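You operate a simulated robot arm through the tools that you are given. There is no shell and no other tool. Be economical: measure what you need, move in short steps, check, and stop when the job is done.

You are at the controls of a simulated robot arm. One attempt, no reset.

JOB
Shut the upper shelf and roll trolley and cart back in.
Fine: each to within 3 cm of the end of its way; take each brake off first, and put it on again after.

Only the result counts: the job must be done as asked and must still hold three seconds after the hand-in. Knocking over, shifting, dropping, spilling or breaking anything else fails it.

ROBOT AND FRAMES
A 6-joint arm with a fingered hand on a trunk, on a base that drives. Base frame: it is fixed to the floor where the robot stands at the start and does not move with it; the origin is under the middle of the robot, x ahead of it, y to its left, z up. Lengths are in mm, angles in degrees, forces in N, time in s.
With the tool pointing down near the work surface it reaches from about 100 to 340 mm from the robot's upright axis, wherever it stands. Its first joint turns from -166.0 to 166.0 degrees. Places, roughly: blue cart [400, 800, 500]; brake of the blue cart [200, 500, 600]; brake of the orange trolley [400, 200, 600]; orange trolley [800, 300, 500]; upper shelf [800, 200, 700]. Payload 5 kg.
The TCP is the grasp point between the finger pads, 36 mm short of the fingertips. In the tool frame z runs along the fingers and y along their closing line. Largest opening 120 mm; the body of the gripper starts 42 mm behind the TCP. The gripper is a hand of 4 fingers: y runs from the thumb to the fingers, the wrist lies at [-19, -123, -211] in the tool frame, and closing takes about 1.5 s.
Orientation is told as [roll, pitch, yaw] about the base's x, y, z axes, in that order, counted from this pose: with the fingers straight down and the wrist toward the robot, the tool's x, y and z point along [0, 1, 0], [1, 0, 0] and [0, 0, -1] of the base frame.

CONTROLS
- The arm moves only by the tool send_rows. Its argument "commands" is a list of rows, each a list of 6 numbers: the shift along the tool's x, y, z in mm, then the turn, a rotation vector about the tool's x, y, z in rad. In form: [[x, y, z, ax, ay, az], ...]. A call has 1 to 12 rows; each row is the pose to reach, as a shift and turn from the pose commanded when the call began, along the tool's axes at that moment. "claw" is the closure in counts, from 0 (fully open) to 255 (shut), set as the call begins (left out, the last holds). A row lasts 0.2 s, in which the tool goes at most 50 mm and 8.6 degrees; a call with a longer step from one row to the next is refused whole, and so is a gripper value outside its range. A pose out of reach is approached as far as the arm can. The call stops where the force on the tool passes 40 N (or 10 N more than at its start, if that is more) or the arm is blocked; 0.2 s more then pass. Each finger travels about 45 mm/s and halts on what it meets, pressing with about 25 N; the grip force reading is that of the motor and also rises with nothing between the fingers. The clock runs only during rows and for 0.2 s after the last one: add rows that repeat a pose to give the fingers time. The reply holds the time, the measured pose of the TCP, the force on the tool along the base axes, the opening and the grip force, in the units named above and with some noise, with the torque about the TCP (base axes, N m) and any sound that the robot's microphone picked up.
- Cameras (640 x 400 px; columns grow to the right, rows downward): "scene" is now at [78, 48.8, 1695.6]; the picture's right is [0.82, -0.57, 0.00], its down [-0.48, -0.69, -0.55] and it looks along [0.31, 0.45, -0.84] (base axes); focal length 287 px, centre (320, 200). "wrist" rides on the gripper at [73, -101, -142] in the tool frame; the picture's right is [-0.79, 0.29, -0.54], its down [-0.56, -0.70, 0.44] and it looks along [-0.25, 0.65, 0.71] (tool axes); focal length 280 px, centre (320, 200). There is no depth. A picture from a camera that has moved, and an enlarged one, comes with that camera's place and axes in the base frame and with its lens. The place of the scene camera against the robot may be out by one fixed shift of up to 18 mm in any direction.
- get_image(camera): a new picture of that camera. It takes no simulated time.
- lift_body(by): slides the trunk up (or, below 0, down) by that many mm; the arm and the scene camera ride with it, the base frame stays. It gives what a move gives, with no picture.
- steer(legs): drives the robot by 1 to 6 legs, each [ahead, turn to the left] in mm and degrees, along the robot's own axes; the way and the turn of a leg run together, so that a leg with both is an arc; at most 1500 mm and 180 degrees a leg. The arm and the cameras ride along, it lands a little off, and it stops where it bumps. It gives what a move gives.
- set_fingers(index, middle, ring, thumb_bend, thumb_turn): sets how far each is bent, from 0 (flat) to 1 (curled in); at 0.3 the hand is open as for a grip, at 0.7 the pads meet at the TCP. One left out holds its place. A second passes; each finger stops where it meets its share of the squeeze, and holds until it gets a number again. A gripper value or a shape takes the hand back. It gives what a move gives, with no picture; readings hold the bend of each and the force on the fingers (four entries, about 0 where the hand has none), thumb and palm. thumb_turn goes from beside the hand (0) to across from the fingers (1), as for a grip.
- grasp_type(shape): the hand has 4 fingers and takes this shape, open, in about a second: jaw (thumb against the fingers, like two jaws); tri (thumb and two fingers); tip (a fingertip pinch); poke (one finger out to press); point (the index stretched); flat (the hand flat); cup (the hand cupped); fist (a fist). The gripper value then closes the fingers along that shape, each until it touches; the sizes above hold for jaw. It gives what a move gives, with no picture.
- head_to(pan, tilt): turns the head with the scene camera to pan (to the left, within 86 degrees either way) and tilt (down, from -29 to 69), counted from straight ahead of the robot. It gives what a move gives.
- enlarge(camera, box): a new picture of the part [left, top, right, bottom] of that camera's present view, enlarged. It takes no simulated time.
- job_done(): hands the job in; it is judged then, once.

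Work in short steps. Places have to be worked out from the pictures, the camera data and where the tool is seen: move nearer, look again, correct. Check each grasp and each placing, and mend what went wrong. You have 120 turns and 90 pictures in all, those below and enlarged ones among them. Open the gripper and draw the arm clear of the work before you hand the job in, unless the task says otherwise; then end with one line.

The tools are called by a JSON object that holds its "api" and its "payload". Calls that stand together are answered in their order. send_rows: Moves the arm, as the interface text tells. Its arguments: {"type":"object","properties":{"commands":{"type":"array"},"claw":{"type":"number"}},"required":["commands"]} The other tools are called the same way: lift_body (by) slides the trunk up or down; grasp_type (shape) gives the hand a shape; set_fingers (index, middle, ring, thumb_bend, thumb_turn) moves the fingers one by one; steer (legs) drives the base; head_to (pan, tilt) turns the head that bears the scene camera; get_image (camera) takes a picture; enlarge (camera, box) takes an enlarged picture of a part of a camera's view; job_done () hands the job in.

At the start:

```text
clock: 0.0
eef_pos: [507.3, 504.7, 1167.3]
ee_rot: [0.0, 0.0, 0.0]
wrist_force: [-0.7, -0.4, 0.3]
wrist_torque: [0.0, 0.04, 0.02]
opening: 119.9
grasp_force: 0.2
shape: jaw
bend: [0.3, 0.3, 0.3, 0.3, 0.98]
finger forces: [0.0, 0.0, 0.1, 0.0, 0.0, 0.0]
trunk travel left (down, up): [-725.0, 115.0]
robot x, y, heading: [3.6, 1.4, -0.0]
head pan, tilt: [55.4, 56.7]
```

scene: 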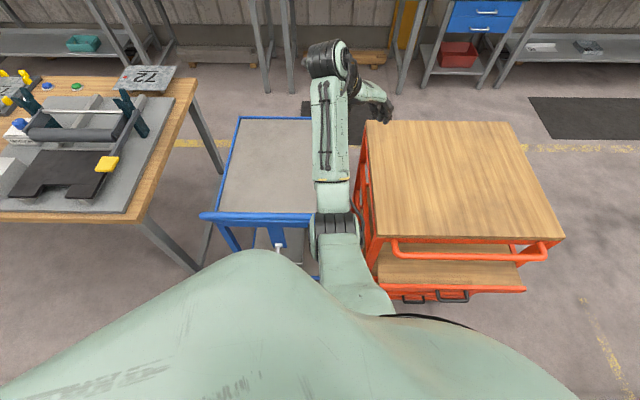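
wrist: 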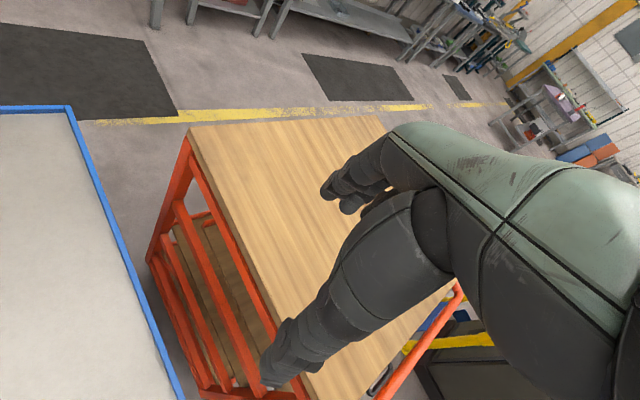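

The first view shows the blue cart, and the orange trolley with a shelf pulled toward the robot. I look around with the head to learn the layout.

{"api": "head_to", "payload": {"pan": 20, "tilt": 50}}

{"api": "get_image", "payload": {"camera": "scene"}}

{"api": "head_to", "payload": {"pan": 75, "tilt": 50}}

{"api": "get_image", "payload": {"camera": "scene"}}

```text
clock: 1.0
eef_pos: [508.9, 502.9, 1166.3]
ee_rot: [0.0, 0.0, 0.0]
wrist_force: [-0.1, 0.4, 0.7]
wrist_torque: [0.03, -0.05, -0.01]
opening: 119.7
grasp_force: 0.0
shape: jaw
bend: [0.3, 0.3, 0.3, 0.3, 0.98]
finger forces: [0.0, 0.0, 0.0, 0.0, 0.0, 0.0]
trunk travel left (down, up): [-725.0, 115.0]
robot x, y, heading: [-0.5, -1.4, 0.2]
head pan, tilt: [20.0, 50.0]
```

```text
87 pictures are left
camera scene: at [110.4, 17.5, 1704.2], right [0.34, -0.94, 0.0], down [-0.72, -0.26, -0.64], along [0.6, 0.22, -0.77], focal length 287 px, centre (320, 200)
```

scene: 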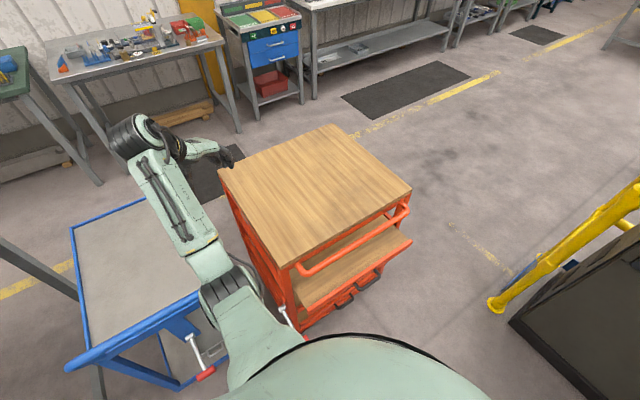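

```text
clock: 2.2
eef_pos: [507.6, 504.5, 1166.4]
ee_rot: [0.0, 0.0, 0.0]
wrist_force: [-0.3, 0.3, -0.6]
wrist_torque: [0.02, -0.02, 0.04]
opening: 119.5
grasp_force: 0.0
shape: jaw
bend: [0.3, 0.3, 0.3, 0.3, 0.98]
finger forces: [0.0, 0.0, 0.1, 0.1, 0.0, 0.1]
trunk travel left (down, up): [-725.0, 115.0]
robot x, y, heading: [1.8, -0.5, 0.0]
head pan, tilt: [75.0, 50.0]
```

```text
86 pictures are left
camera scene: at [58.1, 65.4, 1704.2], right [0.97, -0.26, 0.0], down [-0.2, -0.74, -0.64], along [0.17, 0.62, -0.77], focal length 287 px, centre (320, 200)
```

scene: 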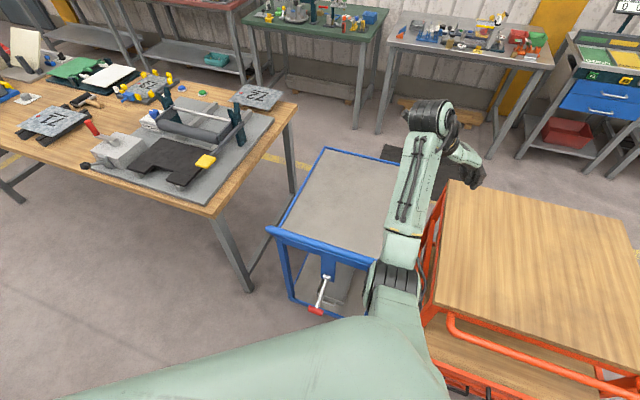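

I look lower and farther toward the work, and enlarge on the brakes and the shelf.

{"api": "enlarge", "payload": {"camera": "scene", "box": [260, 230, 420, 330]}}

{"api": "head_to", "payload": {"pan": 35, "tilt": 62}}

{"api": "get_image", "payload": {"camera": "scene"}}

{"api": "head_to", "payload": {"pan": 55, "tilt": 25}}

{"api": "get_image", "payload": {"camera": "scene"}}

```text
4.00 times, centred on (340, 280) of scene
camera zoom: at [58.1, 65.4, 1704.2], right [0.97, -0.26, 0.0], down [-0.2, -0.74, -0.64], along [0.17, 0.62, -0.77], focal length 1147 px, centre (240, -120)
```

zoom: 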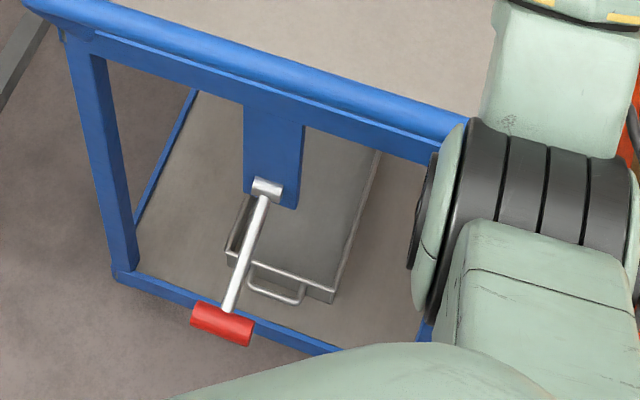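

```text
clock: 3.3
eef_pos: [508.3, 503.0, 1168.0]
ee_rot: [0.0, 0.0, -0.1]
wrist_force: [0.4, -0.3, -0.4]
wrist_torque: [0.01, 0.01, 0.01]
opening: 119.6
grasp_force: 0.1
shape: jaw
bend: [0.3, 0.3, 0.3, 0.3, 0.98]
finger forces: [0.0, 0.1, 0.0, 0.1, 0.0, 0.1]
trunk travel left (down, up): [-725.0, 115.0]
robot x, y, heading: [3.3, -0.7, 0.1]
head pan, tilt: [35.0, 62.0]
```

```text
84 pictures are left
camera scene: at [90.8, 28.0, 1689.4], right [0.57, -0.82, 0.0], down [-0.72, -0.51, -0.47], along [0.38, 0.27, -0.88], focal length 287 px, centre (320, 200)
```

scene: 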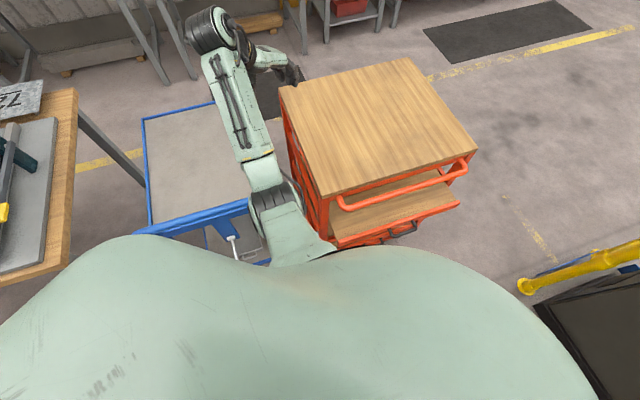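

```text
clock: 4.3
eef_pos: [507.0, 502.6, 1166.2]
ee_rot: [0.0, -0.1, 0.0]
wrist_force: [0.6, -0.3, -0.8]
wrist_torque: [-0.01, 0.0, 0.02]
opening: 119.7
grasp_force: 0.1
shape: jaw
bend: [0.3, 0.3, 0.3, 0.3, 0.98]
finger forces: [0.0, 0.0, 0.0, 0.0, 0.0, 0.0]
trunk travel left (down, up): [-725.0, 115.0]
robot x, y, heading: [0.5, -1.9, 0.0]
head pan, tilt: [55.0, 25.0]
```

```text
83 pictures are left
camera scene: at [91.0, 66.4, 1741.6], right [0.82, -0.57, 0.0], down [-0.24, -0.35, -0.91], along [0.52, 0.74, -0.42], focal length 287 px, centre (320, 200)
```

scene: 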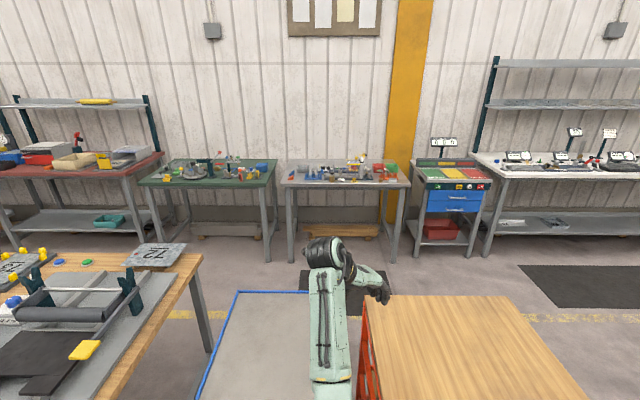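

The carts line up at about 55° to the left. Before I turn the robot that way, I bring the arm to point straight ahead so it does not sweep over the left-hand table.

{"api": "send_rows", "payload": {"commands": [[-42, 14, 0, 0, 0, 0], [-84, 28, 0, 0, 0, 0], [-126, 42, 0, 0, 0, 0], [-168, 56, 0, 0, 0, 0], [-210, 70, 0, 0, 0, 0], [-252, 84, 0, 0, 0, 0], [-294, 98, 0, 0, 0, 0], [-336, 105, 0, 0, 0, 0], [-378, 110, 0, 0, 0, 0], [-420, 110, 0, 0, 0, 0], [-462, 105, 0, 0, 0, 0], [-504, 100, 0, 0, 0, 0]]}}

{"api": "get_image", "payload": {"camera": "scene"}}

```text
clock: 7.0
eef_pos: [606.2, -4.2, 1166.7]
ee_rot: [0.1, -0.1, 0.0]
wrist_force: [-0.6, 0.2, 0.0]
wrist_torque: [0.0, 0.03, -0.01]
opening: 119.5
grasp_force: 0.0
shape: jaw
bend: [0.3, 0.3, 0.3, 0.3, 0.98]
finger forces: [0.0, 0.0, 0.0, 0.0, 0.0, 0.1]
trunk travel left (down, up): [-725.0, 115.0]
robot x, y, heading: [1.2, -0.9, -0.0]
head pan, tilt: [55.0, 25.0]
```

```text
82 pictures are left
camera scene: at [90.9, 63.7, 1741.8], right [0.82, -0.57, 0.0], down [-0.24, -0.34, -0.91], along [0.52, 0.74, -0.42], focal length 287 px, centre (320, 200)
```

scene: 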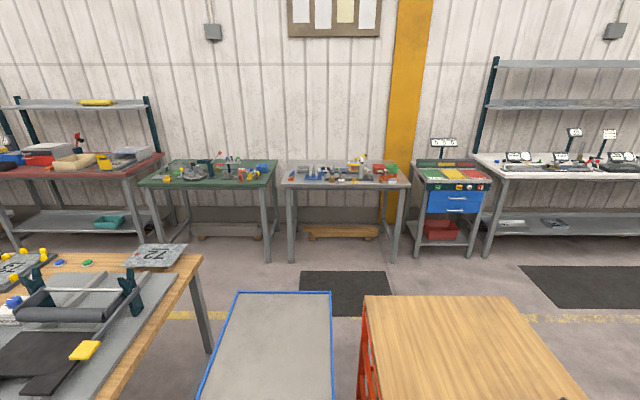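

With the arm clear, I look down at the carts' near ends.

{"api": "head_to", "payload": {"pan": 55, "tilt": 60}}

{"api": "get_image", "payload": {"camera": "scene"}}

{"api": "get_image", "payload": {"camera": "wrist"}}

```text
clock: 8.0
eef_pos: [604.3, -4.1, 1168.2]
ee_rot: [0.0, -0.1, 0.0]
wrist_force: [0.3, 0.0, 0.1]
wrist_torque: [0.03, -0.02, 0.02]
opening: 119.6
grasp_force: 0.0
shape: jaw
bend: [0.3, 0.3, 0.3, 0.3, 0.98]
finger forces: [0.0, 0.0, 0.1, 0.1, 0.0, 0.0]
trunk travel left (down, up): [-725.0, 115.0]
robot x, y, heading: [0.9, -1.1, 0.1]
head pan, tilt: [55.0, 60.0]
```

```text
81 pictures are left
camera scene: at [76.4, 44.9, 1691.7], right [0.82, -0.57, 0.0], down [-0.5, -0.71, -0.5], along [0.29, 0.41, -0.87], focal length 287 px, centre (320, 200)
```

scene: 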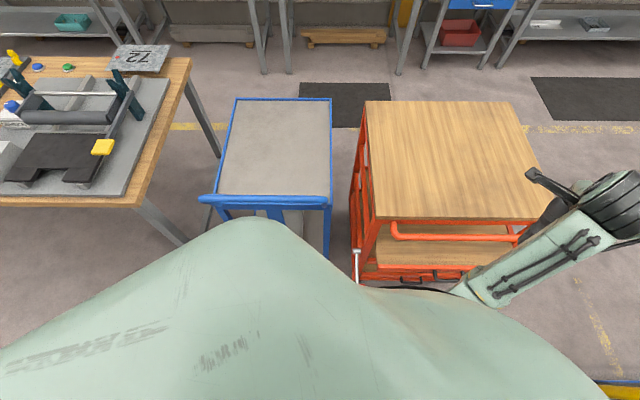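

```text
80 pictures are left
camera wrist: at [504.5, 70.3, 1309.2], right [0.29, -0.79, 0.54], down [-0.7, -0.56, -0.44], along [0.65, -0.25, -0.71], focal length 280 px, centre (320, 200)
```

wrist: 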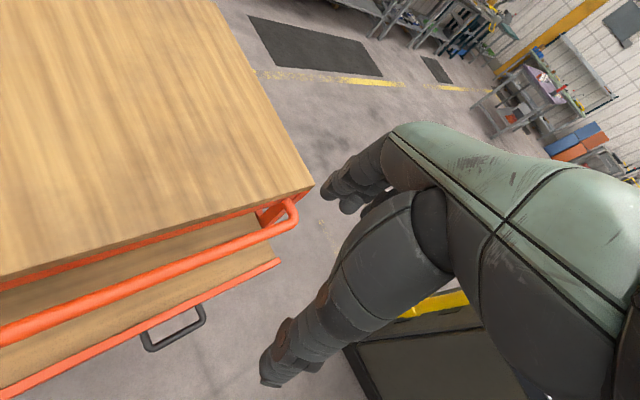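

The carts' axis is at heading 55°. I turn the robot to face them, then back off a little so the body does not hide the near ends.

{"api": "steer", "payload": {"legs": [[0, 55]]}}

{"api": "head_to", "payload": {"pan": 0, "tilt": 60}}

{"api": "get_image", "payload": {"camera": "scene"}}

```text
clock: 11.2
eef_pos: [359.8, 487.8, 1166.7]
ee_rot: [0.1, -0.1, 53.9]
wrist_force: [-0.5, -0.7, 0.2]
wrist_torque: [-0.04, 0.0, 0.02]
opening: 119.6
grasp_force: 0.0
shape: jaw
bend: [0.3, 0.3, 0.3, 0.3, 0.98]
finger forces: [0.0, 0.0, 0.1, 0.1, 0.0, 0.0]
trunk travel left (down, up): [-725.0, 115.0]
robot x, y, heading: [-2.2, -0.0, 53.7]
head pan, tilt: [55.0, 60.0]
```

```text
clock: 12.4
eef_pos: [359.4, 488.9, 1167.1]
ee_rot: [0.0, -0.1, 53.9]
wrist_force: [0.6, 0.2, 0.1]
wrist_torque: [-0.04, 0.02, 0.01]
opening: 119.8
grasp_force: 0.0
shape: jaw
bend: [0.3, 0.3, 0.3, 0.3, 0.98]
finger forces: [0.1, 0.0, 0.0, 0.0, 0.0, 0.0]
trunk travel left (down, up): [-725.0, 115.0]
robot x, y, heading: [-1.9, -3.2, 53.8]
head pan, tilt: [0.0, 60.0]
```

```text
79 pictures are left
camera scene: at [64.9, 68.9, 1691.7], right [0.81, -0.59, 0.0], down [-0.51, -0.7, -0.5], along [0.29, 0.4, -0.87], focal length 287 px, centre (320, 200)
```

scene: 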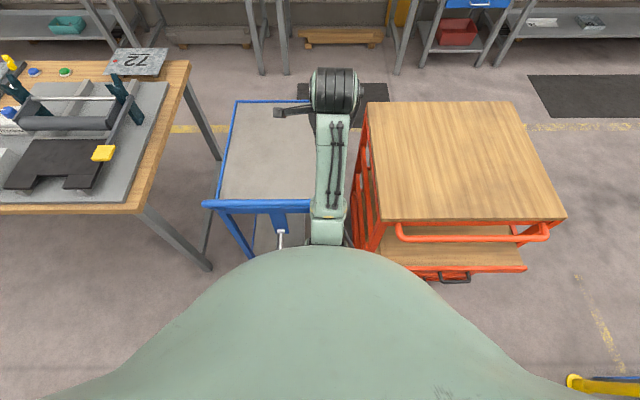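

I back off by 300 mm for a better view.

{"api": "steer", "payload": {"legs": [[-300, 1]]}}

{"api": "head_to", "payload": {"pan": 0, "tilt": 48}}

{"api": "get_image", "payload": {"camera": "scene"}}

{"api": "enlarge", "payload": {"camera": "scene", "box": [200, 160, 440, 310]}}

```text
clock: 14.6
eef_pos: [173.7, 250.5, 1166.6]
ee_rot: [0.0, -0.1, 55.1]
wrist_force: [-0.7, 0.1, 0.0]
wrist_torque: [0.03, 0.01, 0.03]
opening: 119.8
grasp_force: 0.1
shape: jaw
bend: [0.3, 0.3, 0.3, 0.3, 0.98]
finger forces: [0.1, 0.0, 0.0, 0.0, 0.0, 0.1]
trunk travel left (down, up): [-725.0, 115.0]
robot x, y, heading: [-173.1, -247.4, 55.0]
head pan, tilt: [0.0, 60.0]
```

```text
clock: 15.4
eef_pos: [173.9, 249.9, 1167.0]
ee_rot: [0.0, -0.1, 55.1]
wrist_force: [0.0, 0.1, 0.5]
wrist_torque: [-0.01, -0.02, 0.01]
opening: 119.4
grasp_force: 0.1
shape: jaw
bend: [0.3, 0.3, 0.3, 0.3, 0.98]
finger forces: [0.0, 0.0, 0.0, 0.1, 0.0, 0.0]
trunk travel left (down, up): [-725.0, 115.0]
robot x, y, heading: [-176.5, -247.1, 55.0]
head pan, tilt: [0.0, 48.0]
```

```text
78 pictures are left
camera scene: at [-104.7, -165.4, 1706.9], right [0.82, -0.57, 0.0], down [-0.43, -0.61, -0.67], along [0.38, 0.55, -0.74], focal length 287 px, centre (320, 200)
```

scene: 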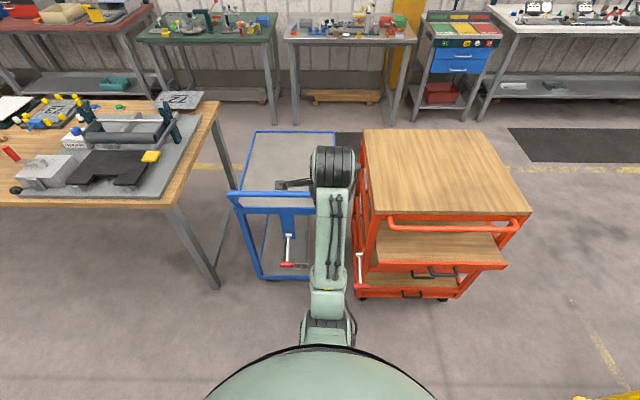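

```text
2.67 times, centred on (320, 235) of scene
camera zoom: at [-104.7, -165.4, 1706.9], right [0.82, -0.57, 0.0], down [-0.43, -0.61, -0.67], along [0.38, 0.55, -0.74], focal length 765 px, centre (320, 107)
```

zoom: 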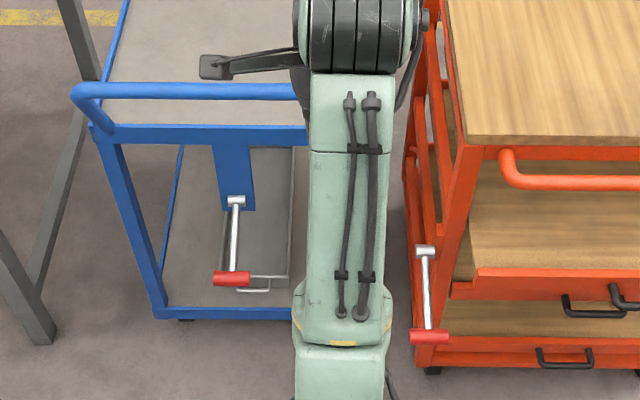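

Now both brake levers (red T-grips) show. I work out the blue grip at about (142, 440, 575), with its pivot further ahead and slightly higher. I zoom in on the orange front and the blue lever.

{"api": "enlarge", "payload": {"camera": "scene", "box": [350, 205, 542, 325]}}

{"api": "get_image", "payload": {"camera": "wrist"}}

```text
3.33 times, centred on (446, 265) of scene
camera zoom: at [-104.7, -165.4, 1706.9], right [0.82, -0.57, 0.0], down [-0.43, -0.61, -0.67], along [0.38, 0.55, -0.74], focal length 956 px, centre (-100, -17)
```

zoom: 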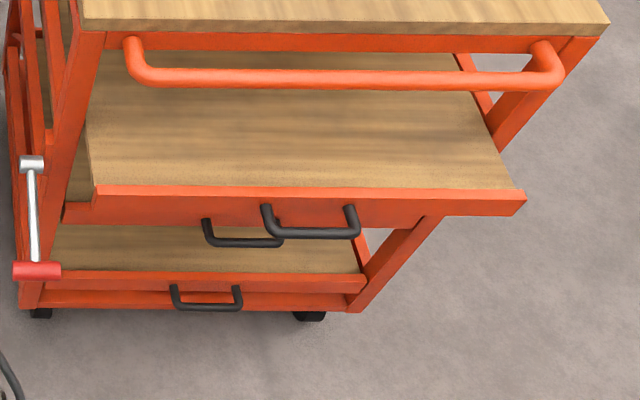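

```text
75 pictures are left
camera wrist: at [56.3, 209.5, 1309.3], right [0.81, -0.22, 0.54], down [0.06, -0.89, -0.44], along [0.58, 0.39, -0.71], focal length 280 px, centre (320, 200)
```

wrist: 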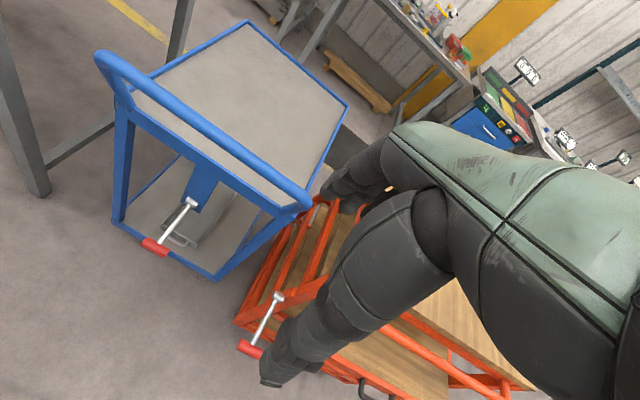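

I now have estimates along the carts' axis d and to its right r. The blue grip is at d≈442, r≈−136, z≈575, and the orange grip at d≈338, r≈181, z≈575. The shelf lip is at d≈385, z≈680 and should go to about 495. The space under the hand is free, so I lower the trunk.

{"api": "lift_body", "payload": {"by": -450}}

{"api": "get_image", "payload": {"camera": "scene"}}

{"api": "get_image", "payload": {"camera": "wrist"}}

```text
refused: -450 is not a number from -400 to 400
```

```text
74 pictures are left
camera scene: at [-104.7, -165.4, 1706.9], right [0.82, -0.57, 0.0], down [-0.43, -0.61, -0.67], along [0.38, 0.55, -0.74], focal length 287 px, centre (320, 200)
```

scene: 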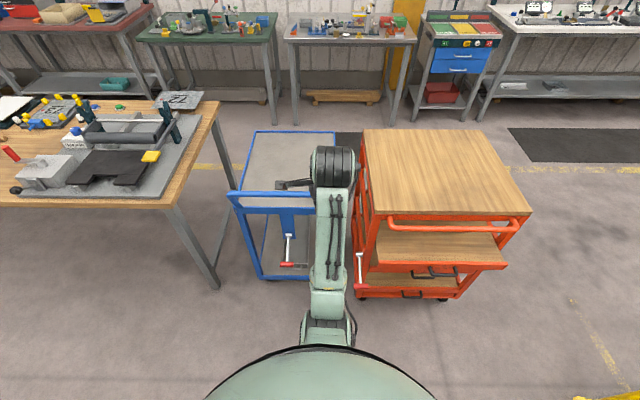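

```text
73 pictures are left
camera wrist: at [56.3, 209.5, 1309.3], right [0.81, -0.22, 0.54], down [0.06, -0.89, -0.44], along [0.58, 0.39, -0.71], focal length 280 px, centre (320, 200)
```

wrist: 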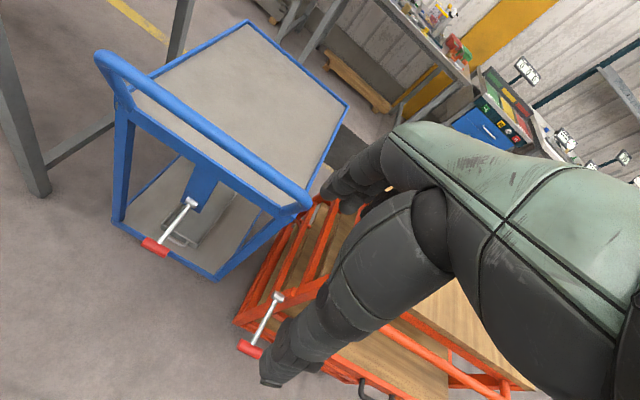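

The limit is 400 per call, so I lower by 400.

{"api": "lift_body", "payload": {"by": -400}}

{"api": "get_image", "payload": {"camera": "scene"}}

{"api": "get_image", "payload": {"camera": "wrist"}}

```text
clock: 19.2
eef_pos: [173.8, 250.8, 767.0]
ee_rot: [0.0, -0.1, 55.0]
wrist_force: [-0.8, -0.8, -0.7]
wrist_torque: [-0.01, 0.02, -0.03]
opening: 119.9
grasp_force: 0.0
shape: jaw
bend: [0.3, 0.3, 0.3, 0.3, 0.98]
finger forces: [0.1, 0.0, 0.0, 0.0, 0.0, 0.0]
trunk travel left (down, up): [-325.0, 515.0]
robot x, y, heading: [-174.6, -243.0, 55.0]
head pan, tilt: [0.0, 48.0]
```

```text
72 pictures are left
camera scene: at [-104.5, -165.0, 1307.0], right [0.82, -0.57, 0.0], down [-0.43, -0.61, -0.67], along [0.38, 0.55, -0.74], focal length 287 px, centre (320, 200)
```

scene: 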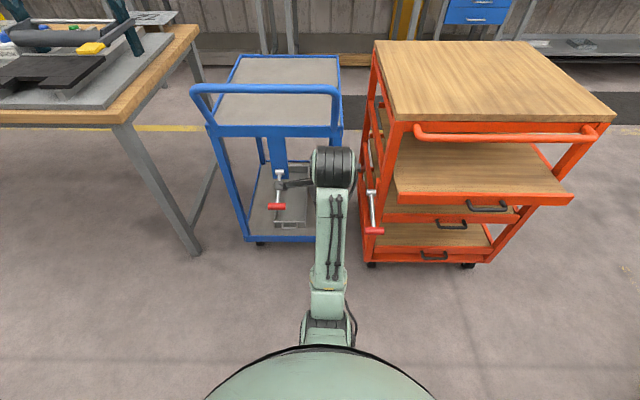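

```text
71 pictures are left
camera wrist: at [56.5, 209.7, 909.2], right [0.81, -0.22, 0.54], down [0.06, -0.89, -0.44], along [0.58, 0.39, -0.71], focal length 280 px, centre (320, 200)
```

wrist: 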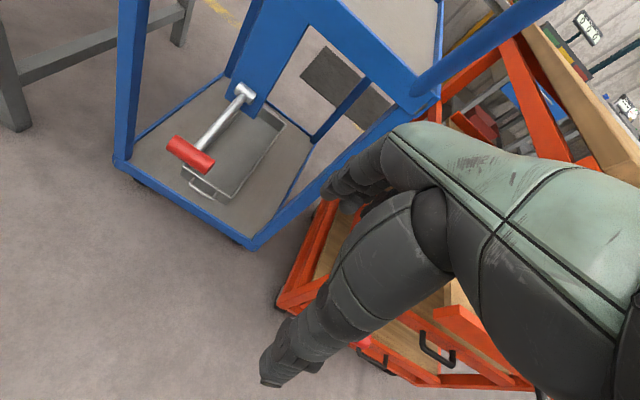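

The new height gives a good baseline, so I enlarge this view for exact measurements.

{"api": "enlarge", "payload": {"camera": "scene", "box": [190, 75, 390, 275]}}

{"api": "enlarge", "payload": {"camera": "scene", "box": [355, 110, 615, 272]}}

```text
2.00 times, centred on (290, 175) of scene
camera zoom: at [-104.5, -165.0, 1307.0], right [0.82, -0.57, 0.0], down [-0.43, -0.61, -0.67], along [0.38, 0.55, -0.74], focal length 574 px, centre (380, 250)
```

zoom: 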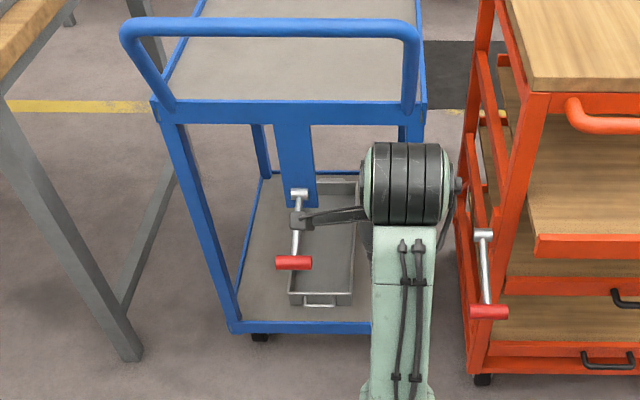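

```text
2.46 times, centred on (485, 191) of scene
camera zoom: at [-104.5, -165.0, 1307.0], right [0.82, -0.57, 0.0], down [-0.43, -0.61, -0.67], along [0.38, 0.55, -0.74], focal length 706 px, centre (-86, 222)
```

zoom: 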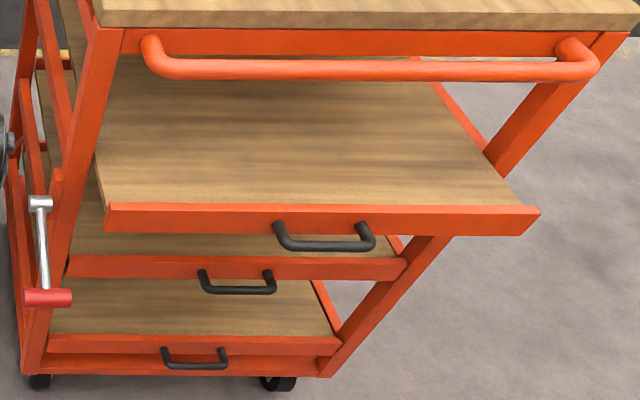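

The triangulation gives these values:
- Blue grip: d 458, r −140, z 547. Its pivot is at d 578, z 604.
- Orange grip: d 349, r 185, z 552.
- Shelf lip: d 387, r 240–760, z 639–694. It should close flush at d≈482.
- Orange handle bar: d 425, z 858.
- Blue handle bar: d 519, z 948.

I retract the arm, then shift the robot to the right in front of the orange trolley.

{"api": "send_rows", "payload": {"commands": [[0, -45, 0, 0, 0, 0], [0, -90, 0, 0, 0, 0], [0, -135, 0, 0, 0, 0], [0, -180, 0, 0, 0, 0], [0, -220, 0, 0, 0, 0]]}}

{"api": "steer", "payload": {"legs": [[0, -65], [380, 0], [0, 65]]}}

{"api": "get_image", "payload": {"camera": "scene"}}

{"api": "get_image", "payload": {"camera": "wrist"}}

```text
clock: 20.4
eef_pos: [102.9, 135.8, 715.7]
ee_rot: [0.0, -0.1, 55.1]
wrist_force: [0.3, -0.4, 0.4]
wrist_torque: [-0.01, 0.01, 0.03]
opening: 119.8
grasp_force: 0.0
shape: jaw
bend: [0.3, 0.3, 0.3, 0.3, 0.98]
finger forces: [0.0, 0.0, 0.0, 0.1, 0.0, 0.0]
out of reach, approached as far as the arm can: row 1, 2, 3, 4, 5
trunk travel left (down, up): [-325.0, 515.0]
robot x, y, heading: [-172.9, -244.2, 55.0]
head pan, tilt: [0.0, 48.0]
```

```text
clock: 29.6
eef_pos: [469.6, 96.4, 716.1]
ee_rot: [0.0, -0.1, 56.8]
wrist_force: [-0.3, -2.3, 1.2]
wrist_torque: [0.01, -0.03, -0.09]
opening: 119.2
grasp_force: 0.1
shape: jaw
bend: [0.3, 0.31, 0.3, 0.3, 0.98]
finger forces: [0.0, 2.3, 0.4, 0.0, 0.0, 0.1]
trunk travel left (down, up): [-325.0, 515.0]
robot x, y, heading: [201.6, -294.1, 56.8]
head pan, tilt: [0.0, 48.0]
```

```text
68 pictures are left
camera scene: at [270.0, -211.9, 1307.0], right [0.84, -0.55, 0.0], down [-0.41, -0.62, -0.67], along [0.37, 0.56, -0.74], focal length 287 px, centre (320, 200)
```

scene: 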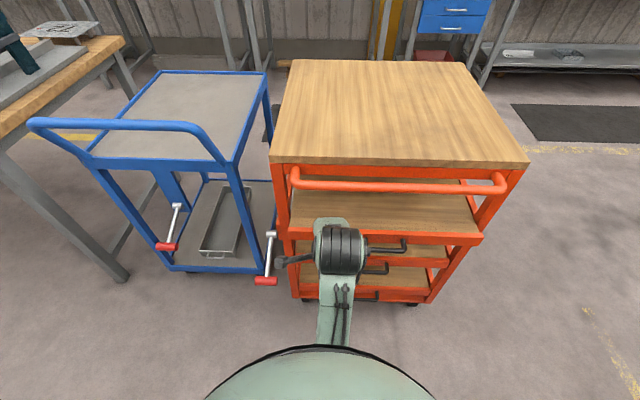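

```text
67 pictures are left
camera wrist: at [352.7, 51.3, 857.8], right [0.82, -0.19, 0.54], down [0.08, -0.89, -0.44], along [0.57, 0.41, -0.71], focal length 280 px, centre (320, 200)
```

wrist: 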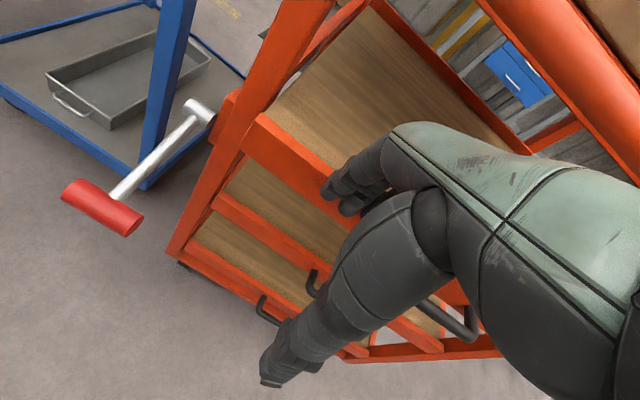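

The hand is already touching the shelf lip, with a light force on the middle finger. I back off 150 mm, true up the heading and make a fist tilted forward.

{"api": "steer", "payload": {"legs": [[-150, -1.8]]}}

{"api": "grasp_type", "payload": {"shape": "fist"}}

{"api": "send_rows", "payload": {"commands": [[0, 0, -10, 0.14, 0, 0], [0, 0, -20, 0.28, 0, 0], [0, 0, -30, 0.42, 0, 0], [0, 0, -40, 0.56, 0, 0], [0, 0, -40, 0.7, 0, 0], [0, 0, -40, 0.8, 0, 0]]}}

{"api": "get_image", "payload": {"camera": "scene"}}

```text
clock: 31.0
eef_pos: [394.7, -39.8, 716.6]
ee_rot: [-0.1, -0.1, 55.0]
wrist_force: [-0.2, 0.1, -0.7]
wrist_torque: [0.0, -0.02, -0.01]
opening: 119.7
grasp_force: 0.0
shape: jaw
bend: [0.3, 0.3, 0.3, 0.3, 0.98]
finger forces: [0.0, 0.0, 0.0, 0.0, 0.1, 0.0]
trunk travel left (down, up): [-325.0, 515.0]
robot x, y, heading: [113.1, -422.5, 54.9]
head pan, tilt: [0.0, 48.0]
```

```text
clock: 31.9
eef_pos: [394.7, -38.9, 715.9]
ee_rot: [0.0, -0.1, 54.9]
wrist_force: [0.3, -0.4, -0.8]
wrist_torque: [0.0, -0.03, -0.01]
opening: 0.1
grasp_force: 0.1
shape: fist
bend: [1.0, 1.0, 1.0, 0.85, 0.85]
finger forces: [0.0, 0.0, 0.0, 0.0, 0.1, 0.0]
trunk travel left (down, up): [-325.0, 515.0]
robot x, y, heading: [118.2, -419.5, 55.0]
head pan, tilt: [0.0, 48.0]
```

```text
clock: 33.3
eef_pos: [437.1, 17.3, 508.6]
ee_rot: [-0.1, 45.7, 55.0]
wrist_force: [-0.3, 0.6, 0.9]
wrist_torque: [0.0, -0.01, 0.0]
opening: 0.0
grasp_force: 0.0
shape: fist
bend: [1.0, 1.0, 1.0, 0.85, 0.85]
finger forces: [0.1, 0.0, 0.0, 0.0, 0.0, 0.0]
out of reach, approached as far as the arm can: row 1, 2, 3, 4, 5, 6
trunk travel left (down, up): [-325.0, 515.0]
robot x, y, heading: [116.7, -420.2, 55.0]
head pan, tilt: [0.0, 48.0]
```

```text
66 pictures are left
camera scene: at [187.0, -340.0, 1306.9], right [0.82, -0.57, 0.0], down [-0.43, -0.61, -0.67], along [0.38, 0.55, -0.74], focal length 287 px, centre (320, 200)
```

scene: 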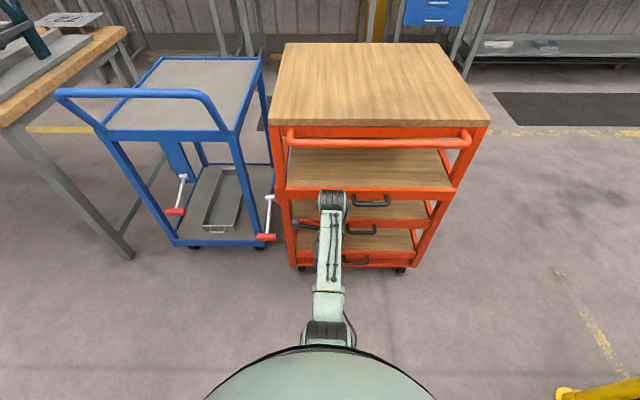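

The shelf lip is now at d≈421 because the hand pushed it earlier. The fist is tilted 46° at z 509, so I raise the trunk to bring it level with the lip.

{"api": "lift_body", "payload": {"by": 165}}

{"api": "get_image", "payload": {"camera": "scene"}}

{"api": "get_image", "payload": {"camera": "wrist"}}

```text
clock: 35.2
eef_pos: [439.2, 17.2, 674.4]
ee_rot: [0.0, 45.5, 55.0]
wrist_force: [0.7, -0.1, 0.6]
wrist_torque: [0.0, -0.02, 0.02]
opening: 0.3
grasp_force: 0.0
shape: fist
bend: [1.0, 1.0, 1.0, 0.85, 0.85]
finger forces: [0.0, 0.0, 0.0, 0.1, 0.0, 0.1]
trunk travel left (down, up): [-490.0, 350.0]
robot x, y, heading: [121.4, -416.2, 54.9]
head pan, tilt: [0.0, 48.0]
```

```text
65 pictures are left
camera scene: at [187.2, -340.0, 1471.9], right [0.82, -0.57, 0.0], down [-0.43, -0.61, -0.67], along [0.38, 0.55, -0.74], focal length 287 px, centre (320, 200)
```

scene: 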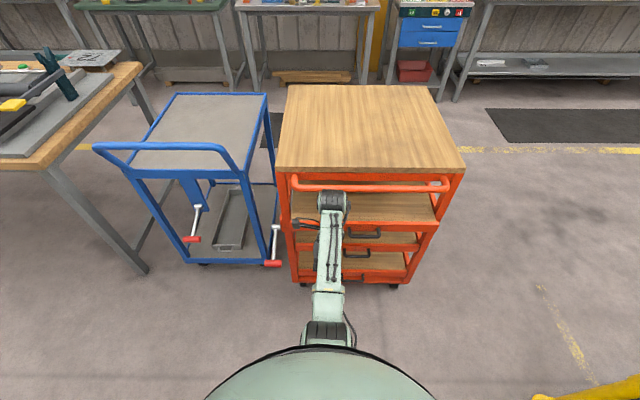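

```text
64 pictures are left
camera wrist: at [395.7, 85.1, 845.2], right [0.98, 0.03, 0.17], down [0.0, -0.98, 0.19], along [0.18, -0.19, -0.97], focal length 280 px, centre (320, 200)
```

wrist: 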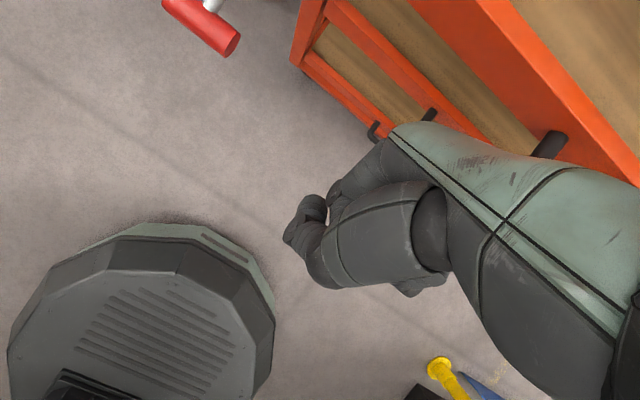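

The camera offset shows the fingers tilted back toward the robot, so the sign was wrong. I back off 120 mm and rotate the hand the other way.

{"api": "steer", "payload": {"legs": [[-120, 0]]}}

{"api": "send_rows", "payload": {"commands": [[0, 0, 0, -0.14, 0, 0], [0, 0, 0, -0.28, 0, 0], [0, 0, 0, -0.42, 0, 0], [0, 0, 0, -0.56, 0, 0], [0, 0, 0, -0.7, 0, 0], [0, 0, 0, -0.84, 0, 0], [0, 0, 0, -0.98, 0, 0], [0, 0, 0, -1.12, 0, 0], [0, 0, 0, -1.26, 0, 0], [0, 0, 0, -1.4, 0, 0], [0, 0, 0, -1.54, 0, 0], [0, 0, 0, -1.6, 0, 0]]}}

{"api": "get_image", "payload": {"camera": "scene"}}

{"api": "get_image", "payload": {"camera": "wrist"}}

```text
clock: 36.5
eef_pos: [369.8, -80.5, 674.1]
ee_rot: [0.0, 45.5, 54.9]
wrist_force: [-0.1, -0.4, 0.5]
wrist_torque: [0.01, -0.06, 0.02]
opening: 0.0
grasp_force: 0.0
shape: fist
bend: [1.0, 1.0, 1.0, 0.85, 0.85]
finger forces: [0.1, 0.1, 0.1, 0.0, 0.0, 0.1]
trunk travel left (down, up): [-490.0, 350.0]
robot x, y, heading: [51.2, -522.6, 55.0]
head pan, tilt: [0.0, 48.0]
```

```text
clock: 39.1
eef_pos: [384.9, -62.6, 683.5]
ee_rot: [-1.0, -45.3, 55.9]
wrist_force: [-0.3, 1.0, 0.3]
wrist_torque: [-0.04, 0.06, 0.01]
opening: 0.0
grasp_force: 0.0
shape: fist
bend: [1.0, 1.0, 1.0, 0.85, 0.85]
finger forces: [0.0, 0.0, 0.0, 0.0, 0.1, 0.0]
trunk travel left (down, up): [-490.0, 350.0]
robot x, y, heading: [49.5, -521.7, 55.0]
head pan, tilt: [0.0, 48.0]
```

```text
63 pictures are left
camera scene: at [127.4, -428.7, 1470.2], right [0.82, -0.58, 0.0], down [-0.43, -0.61, -0.66], along [0.38, 0.54, -0.75], focal length 287 px, centre (320, 200)
```

scene: 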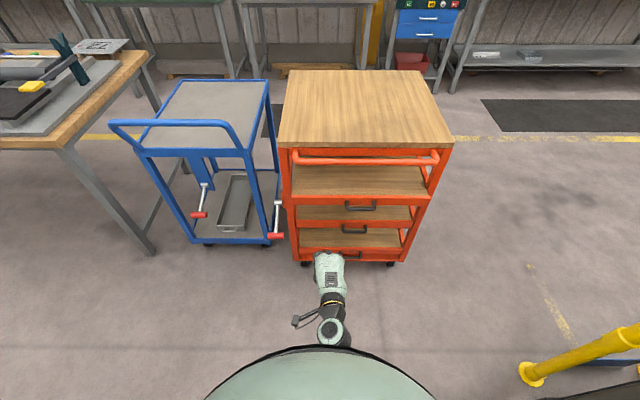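

```text
62 pictures are left
camera wrist: at [226.5, -162.6, 710.9], right [0.54, -0.6, 0.6], down [0.37, -0.47, -0.8], along [0.76, 0.65, -0.03], focal length 280 px, centre (320, 200)
```

wrist: 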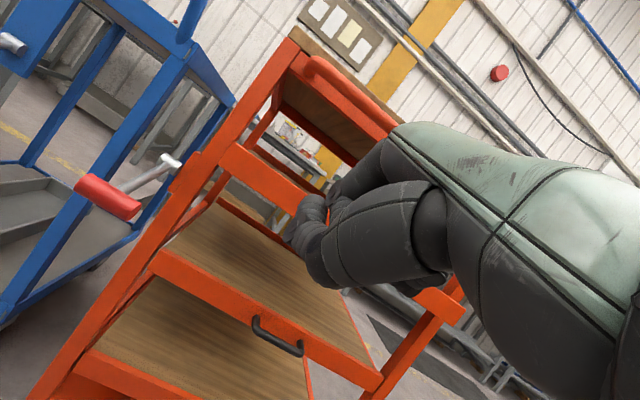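

The tilt is right now, with z forward and down. I drive closer, lower the trunk slightly so the fist meets the lip, and shift right to about r 395, clear of the shelf's handle.

{"api": "steer", "payload": {"legs": [[130, 0]]}}

{"api": "lift_body", "payload": {"by": -35}}

{"api": "send_rows", "payload": {"commands": [[-25, 0, 0, 0, 0, 0], [-50, 14, 14, 0, 0, 0], [-50, 28, 28, 0, 0, 0]]}}

{"api": "get_image", "payload": {"camera": "scene"}}

{"api": "get_image", "payload": {"camera": "wrist"}}

```text
clock: 40.4
eef_pos: [456.4, 45.9, 685.3]
ee_rot: [-0.2, -45.4, 55.6]
wrist_force: [0.2, -0.9, 0.5]
wrist_torque: [-0.02, 0.01, 0.0]
opening: 0.1
grasp_force: 0.1
shape: fist
bend: [1.0, 1.0, 1.0, 0.85, 0.85]
finger forces: [0.0, 0.0, 0.0, 0.0, 0.0, 0.0]
trunk travel left (down, up): [-490.0, 350.0]
robot x, y, heading: [123.4, -408.9, 55.4]
head pan, tilt: [0.0, 48.0]
```

```text
clock: 41.2
eef_pos: [457.6, 45.2, 651.6]
ee_rot: [-0.4, -45.6, 56.0]
wrist_force: [-0.7, -0.1, -0.5]
wrist_torque: [-0.01, 0.01, -0.02]
opening: 0.0
grasp_force: 0.0
shape: fist
bend: [1.0, 1.0, 1.0, 0.85, 0.85]
finger forces: [0.0, 0.0, 0.0, 0.1, 0.1, 0.1]
trunk travel left (down, up): [-455.0, 385.0]
robot x, y, heading: [126.1, -411.6, 55.2]
head pan, tilt: [0.0, 48.0]
```

```text
clock: 42.0
eef_pos: [516.2, 42.8, 653.9]
ee_rot: [-0.2, -45.8, 55.8]
wrist_force: [0.7, 1.3, 0.1]
wrist_torque: [-0.02, 0.01, 0.01]
opening: 0.0
grasp_force: 0.0
shape: fist
bend: [1.0, 1.0, 1.0, 0.85, 0.85]
finger forces: [0.0, 0.1, 0.0, 0.0, 0.1, 0.0]
trunk travel left (down, up): [-455.0, 385.0]
robot x, y, heading: [121.9, -411.5, 54.9]
head pan, tilt: [0.0, 48.0]
```

```text
61 pictures are left
camera scene: at [192.3, -330.5, 1436.9], right [0.82, -0.57, 0.0], down [-0.42, -0.61, -0.67], along [0.38, 0.55, -0.74], focal length 287 px, centre (320, 200)
```

scene: 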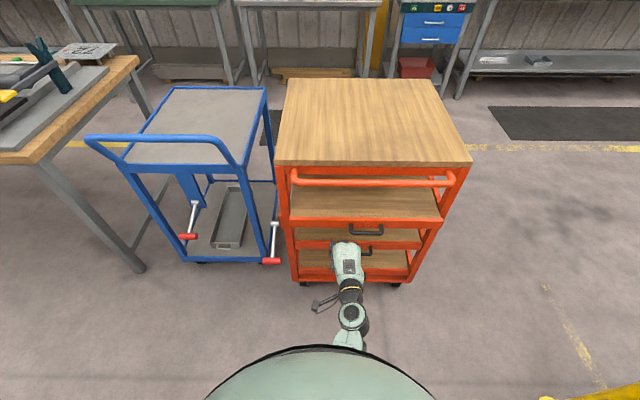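

```text
60 pictures are left
camera wrist: at [358.2, -56.4, 680.7], right [0.54, -0.6, 0.59], down [0.37, -0.46, -0.81], along [0.76, 0.66, -0.03], focal length 280 px, centre (320, 200)
```

wrist: 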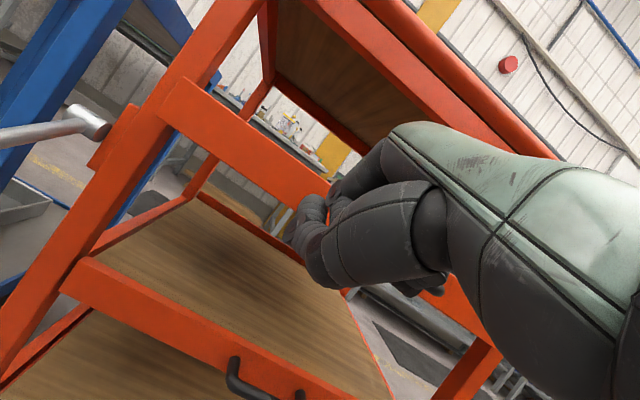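

The fist is level with the lip at r≈398. I push straight ahead and watch the force.

{"api": "send_rows", "payload": {"commands": [[0, 11, 11, 0, 0, 0], [0, 22, 22, 0, 0, 0], [0, 33, 33, 0, 0, 0], [0, 44, 44, 0, 0, 0], [0, 52, 52, 0, 0, 0], [0, 60, 60, 0, 0, 0], [0, 67, 67, 0, 0, 0], [0, 74, 74, 0, 0, 0], [0, 81, 81, 0, 0, 0], [0, 88, 88, 0, 0, 0]]}}

{"api": "get_image", "payload": {"camera": "scene"}}

```text
clock: 44.2
eef_pos: [583.2, 146.6, 660.3]
ee_rot: [-0.4, -46.2, 55.9]
wrist_force: [-23.1, -19.3, 17.8]
wrist_torque: [-0.41, -0.83, -0.29]
opening: 0.0
grasp_force: 0.1
shape: fist
bend: [1.0, 1.0, 1.0, 0.86, 0.85]
finger forces: [0.0, 0.1, 23.1, 0.1, 17.3, 0.0]
trunk travel left (down, up): [-455.0, 385.0]
robot x, y, heading: [123.2, -411.0, 55.2]
head pan, tilt: [0.0, 48.0]
```

```text
59 pictures are left
camera scene: at [188.7, -335.0, 1437.6], right [0.82, -0.57, 0.0], down [-0.42, -0.61, -0.67], along [0.38, 0.55, -0.74], focal length 287 px, centre (320, 200)
```

scene: 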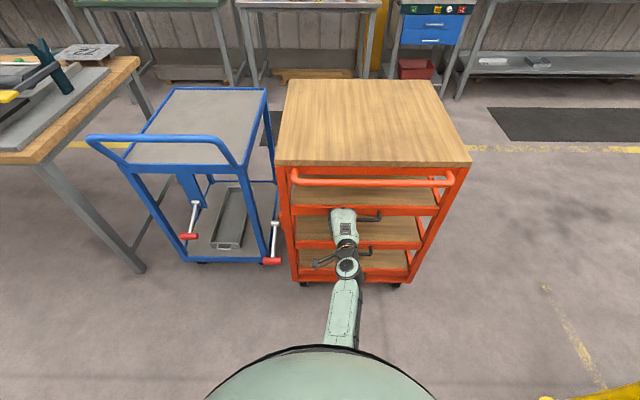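

The force is about 30 N and the shelf has moved in. I enlarge to compare its lip with the shelves below.

{"api": "enlarge", "payload": {"camera": "scene", "box": [270, 150, 480, 290]}}

{"api": "get_image", "payload": {"camera": "wrist"}}

```text
2.86 times, centred on (375, 220) of scene
camera zoom: at [188.7, -335.0, 1437.6], right [0.82, -0.57, 0.0], down [-0.42, -0.61, -0.67], along [0.38, 0.55, -0.74], focal length 820 px, centre (163, 143)
```

zoom: 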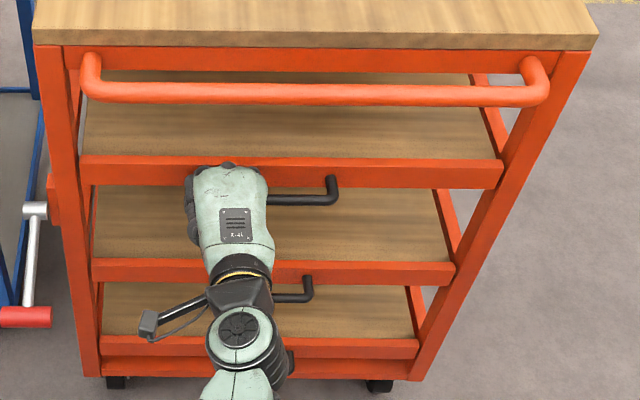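

```text
57 pictures are left
camera wrist: at [426.4, 46.3, 685.1], right [0.54, -0.6, 0.59], down [0.37, -0.46, -0.81], along [0.75, 0.66, -0.02], focal length 280 px, centre (320, 200)
```

wrist: 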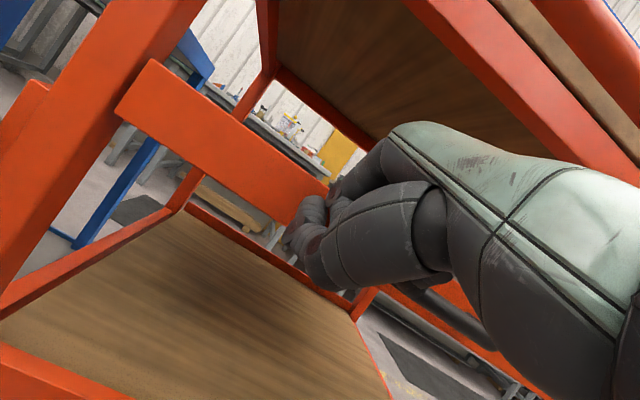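

The upper lip is at d≈476, flush with the middle one. I push slightly more to confirm it is at its stop.

{"api": "send_rows", "payload": {"commands": [[0, 6, 6, 0, 0, 0], [0, 12, 12, 0, 0, 0], [0, 18, 18, 0, 0, 0], [0, 18, 18, 0, 0, 0]]}}

{"api": "enlarge", "payload": {"camera": "scene", "box": [270, 150, 480, 290]}}

```text
clock: 44.5
eef_pos: [584.2, 147.9, 659.9]
ee_rot: [-0.4, -46.0, 56.2]
wrist_force: [-20.6, -21.5, 15.0]
wrist_torque: [-0.38, -0.73, -0.18]
opening: 0.0
grasp_force: 0.1
shape: fist
bend: [1.0, 1.0, 1.0, 0.86, 0.85]
finger forces: [0.0, 0.0, 20.2, 0.0, 19.9, 0.0]
trunk travel left (down, up): [-455.0, 385.0]
robot x, y, heading: [124.6, -412.1, 55.0]
head pan, tilt: [0.0, 48.0]
stopped in row 1: the force on the tool passed its limit at 48 N (the readings are from after the stop); the commanded pose is now the measured one
```

```text
2.86 times, centred on (375, 220) of scene
camera zoom: at [188.8, -335.7, 1437.5], right [0.82, -0.57, 0.0], down [-0.42, -0.61, -0.67], along [0.38, 0.55, -0.74], focal length 820 px, centre (163, 143)
```

zoom: 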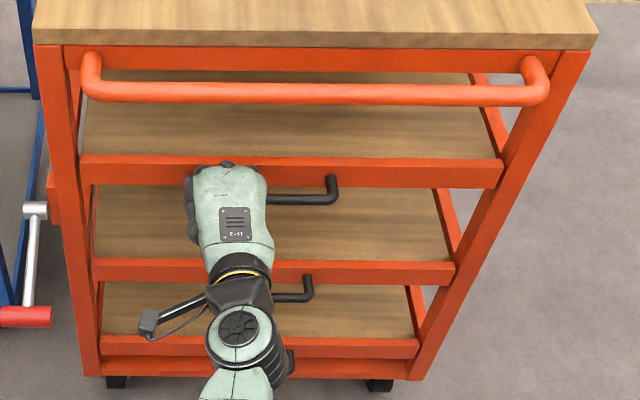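

The shelf is shut against its stop. Next is the orange brake: I draw the hand back, back off, open to jaw and level the hand more so the thumb can go under the red grip and the fingers above it.

{"api": "send_rows", "payload": {"commands": [[0, -25, -25, 0, 0, 0], [0, -50, -50, 0, 0, 0], [0, -75, -75, 0, 0, 0], [0, -100, -100, 0, 0, 0]]}}

{"api": "steer", "payload": {"legs": [[-150, 0]]}}

{"api": "grasp_type", "payload": {"shape": "jaw"}}

{"api": "send_rows", "payload": {"commands": [[0, 0, 0, -0.12, 0, 0], [0, 0, 0, -0.24, 0, 0], [0, 0, 0, -0.36, 0, 0], [0, 0, 0, -0.48, 0, 0]]}}

{"api": "get_image", "payload": {"camera": "wrist"}}

{"api": "get_image", "payload": {"camera": "scene"}}

```text
clock: 45.5
eef_pos: [508.0, 32.3, 654.1]
ee_rot: [-0.2, -45.9, 56.0]
wrist_force: [0.3, -0.8, -0.2]
wrist_torque: [-0.02, 0.01, 0.0]
opening: 0.0
grasp_force: 0.0
shape: fist
bend: [1.0, 1.0, 1.0, 0.85, 0.85]
finger forces: [0.0, 0.1, 0.0, 0.0, 0.0, 0.0]
trunk travel left (down, up): [-455.0, 385.0]
robot x, y, heading: [122.4, -409.7, 55.0]
head pan, tilt: [0.0, 48.0]
```

```text
clock: 47.0
eef_pos: [422.6, -85.8, 653.5]
ee_rot: [-0.3, -46.0, 56.3]
wrist_force: [-0.3, -0.6, -0.1]
wrist_torque: [0.0, -0.02, -0.02]
opening: 0.0
grasp_force: 0.1
shape: fist
bend: [1.0, 1.0, 1.0, 0.85, 0.85]
finger forces: [0.0, 0.1, 0.0, 0.1, 0.0, 0.0]
trunk travel left (down, up): [-455.0, 385.0]
robot x, y, heading: [41.0, -531.5, 55.7]
head pan, tilt: [0.0, 48.0]
```

```text
clock: 47.9
eef_pos: [423.4, -85.0, 654.1]
ee_rot: [-0.3, -45.8, 56.3]
wrist_force: [0.1, 0.6, -0.1]
wrist_torque: [0.0, 0.01, 0.0]
opening: 119.4
grasp_force: 0.0
shape: jaw
bend: [0.3, 0.3, 0.3, 0.3, 0.97]
finger forces: [0.0, 0.0, 0.1, 0.0, 0.1, 0.0]
trunk travel left (down, up): [-455.0, 385.0]
robot x, y, heading: [40.3, -530.6, 55.5]
head pan, tilt: [0.0, 48.0]
```

```text
clock: 48.9
eef_pos: [422.8, -85.6, 652.6]
ee_rot: [-1.0, -73.4, 56.9]
wrist_force: [-0.6, 0.5, -0.4]
wrist_torque: [-0.01, -0.03, -0.02]
opening: 119.9
grasp_force: 0.0
shape: jaw
bend: [0.3, 0.3, 0.3, 0.3, 0.97]
finger forces: [0.0, 0.0, 0.0, 0.0, 0.0, 0.0]
trunk travel left (down, up): [-455.0, 385.0]
robot x, y, heading: [38.1, -532.6, 55.4]
head pan, tilt: [0.0, 48.0]
```

```text
55 pictures are left
camera wrist: at [270.2, -181.4, 596.1], right [0.41, -0.8, 0.44], down [0.59, -0.13, -0.79], along [0.69, 0.58, 0.42], focal length 280 px, centre (320, 200)
```

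wrist: 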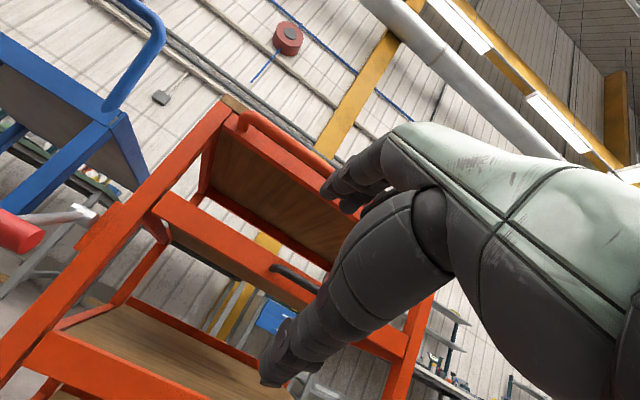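

```text
54 pictures are left
camera scene: at [109.4, -451.2, 1436.9], right [0.82, -0.57, 0.0], down [-0.42, -0.61, -0.67], along [0.38, 0.55, -0.74], focal length 287 px, centre (320, 200)
```

scene: 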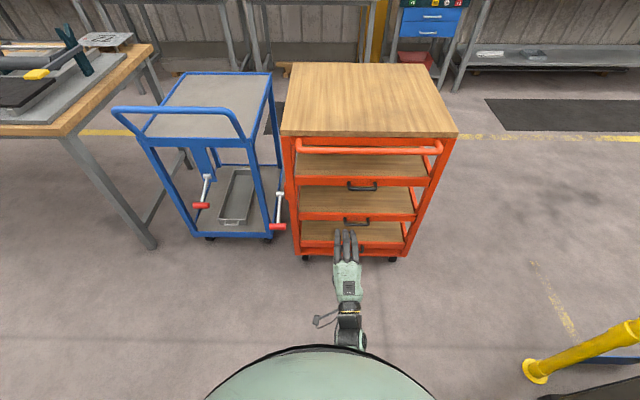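

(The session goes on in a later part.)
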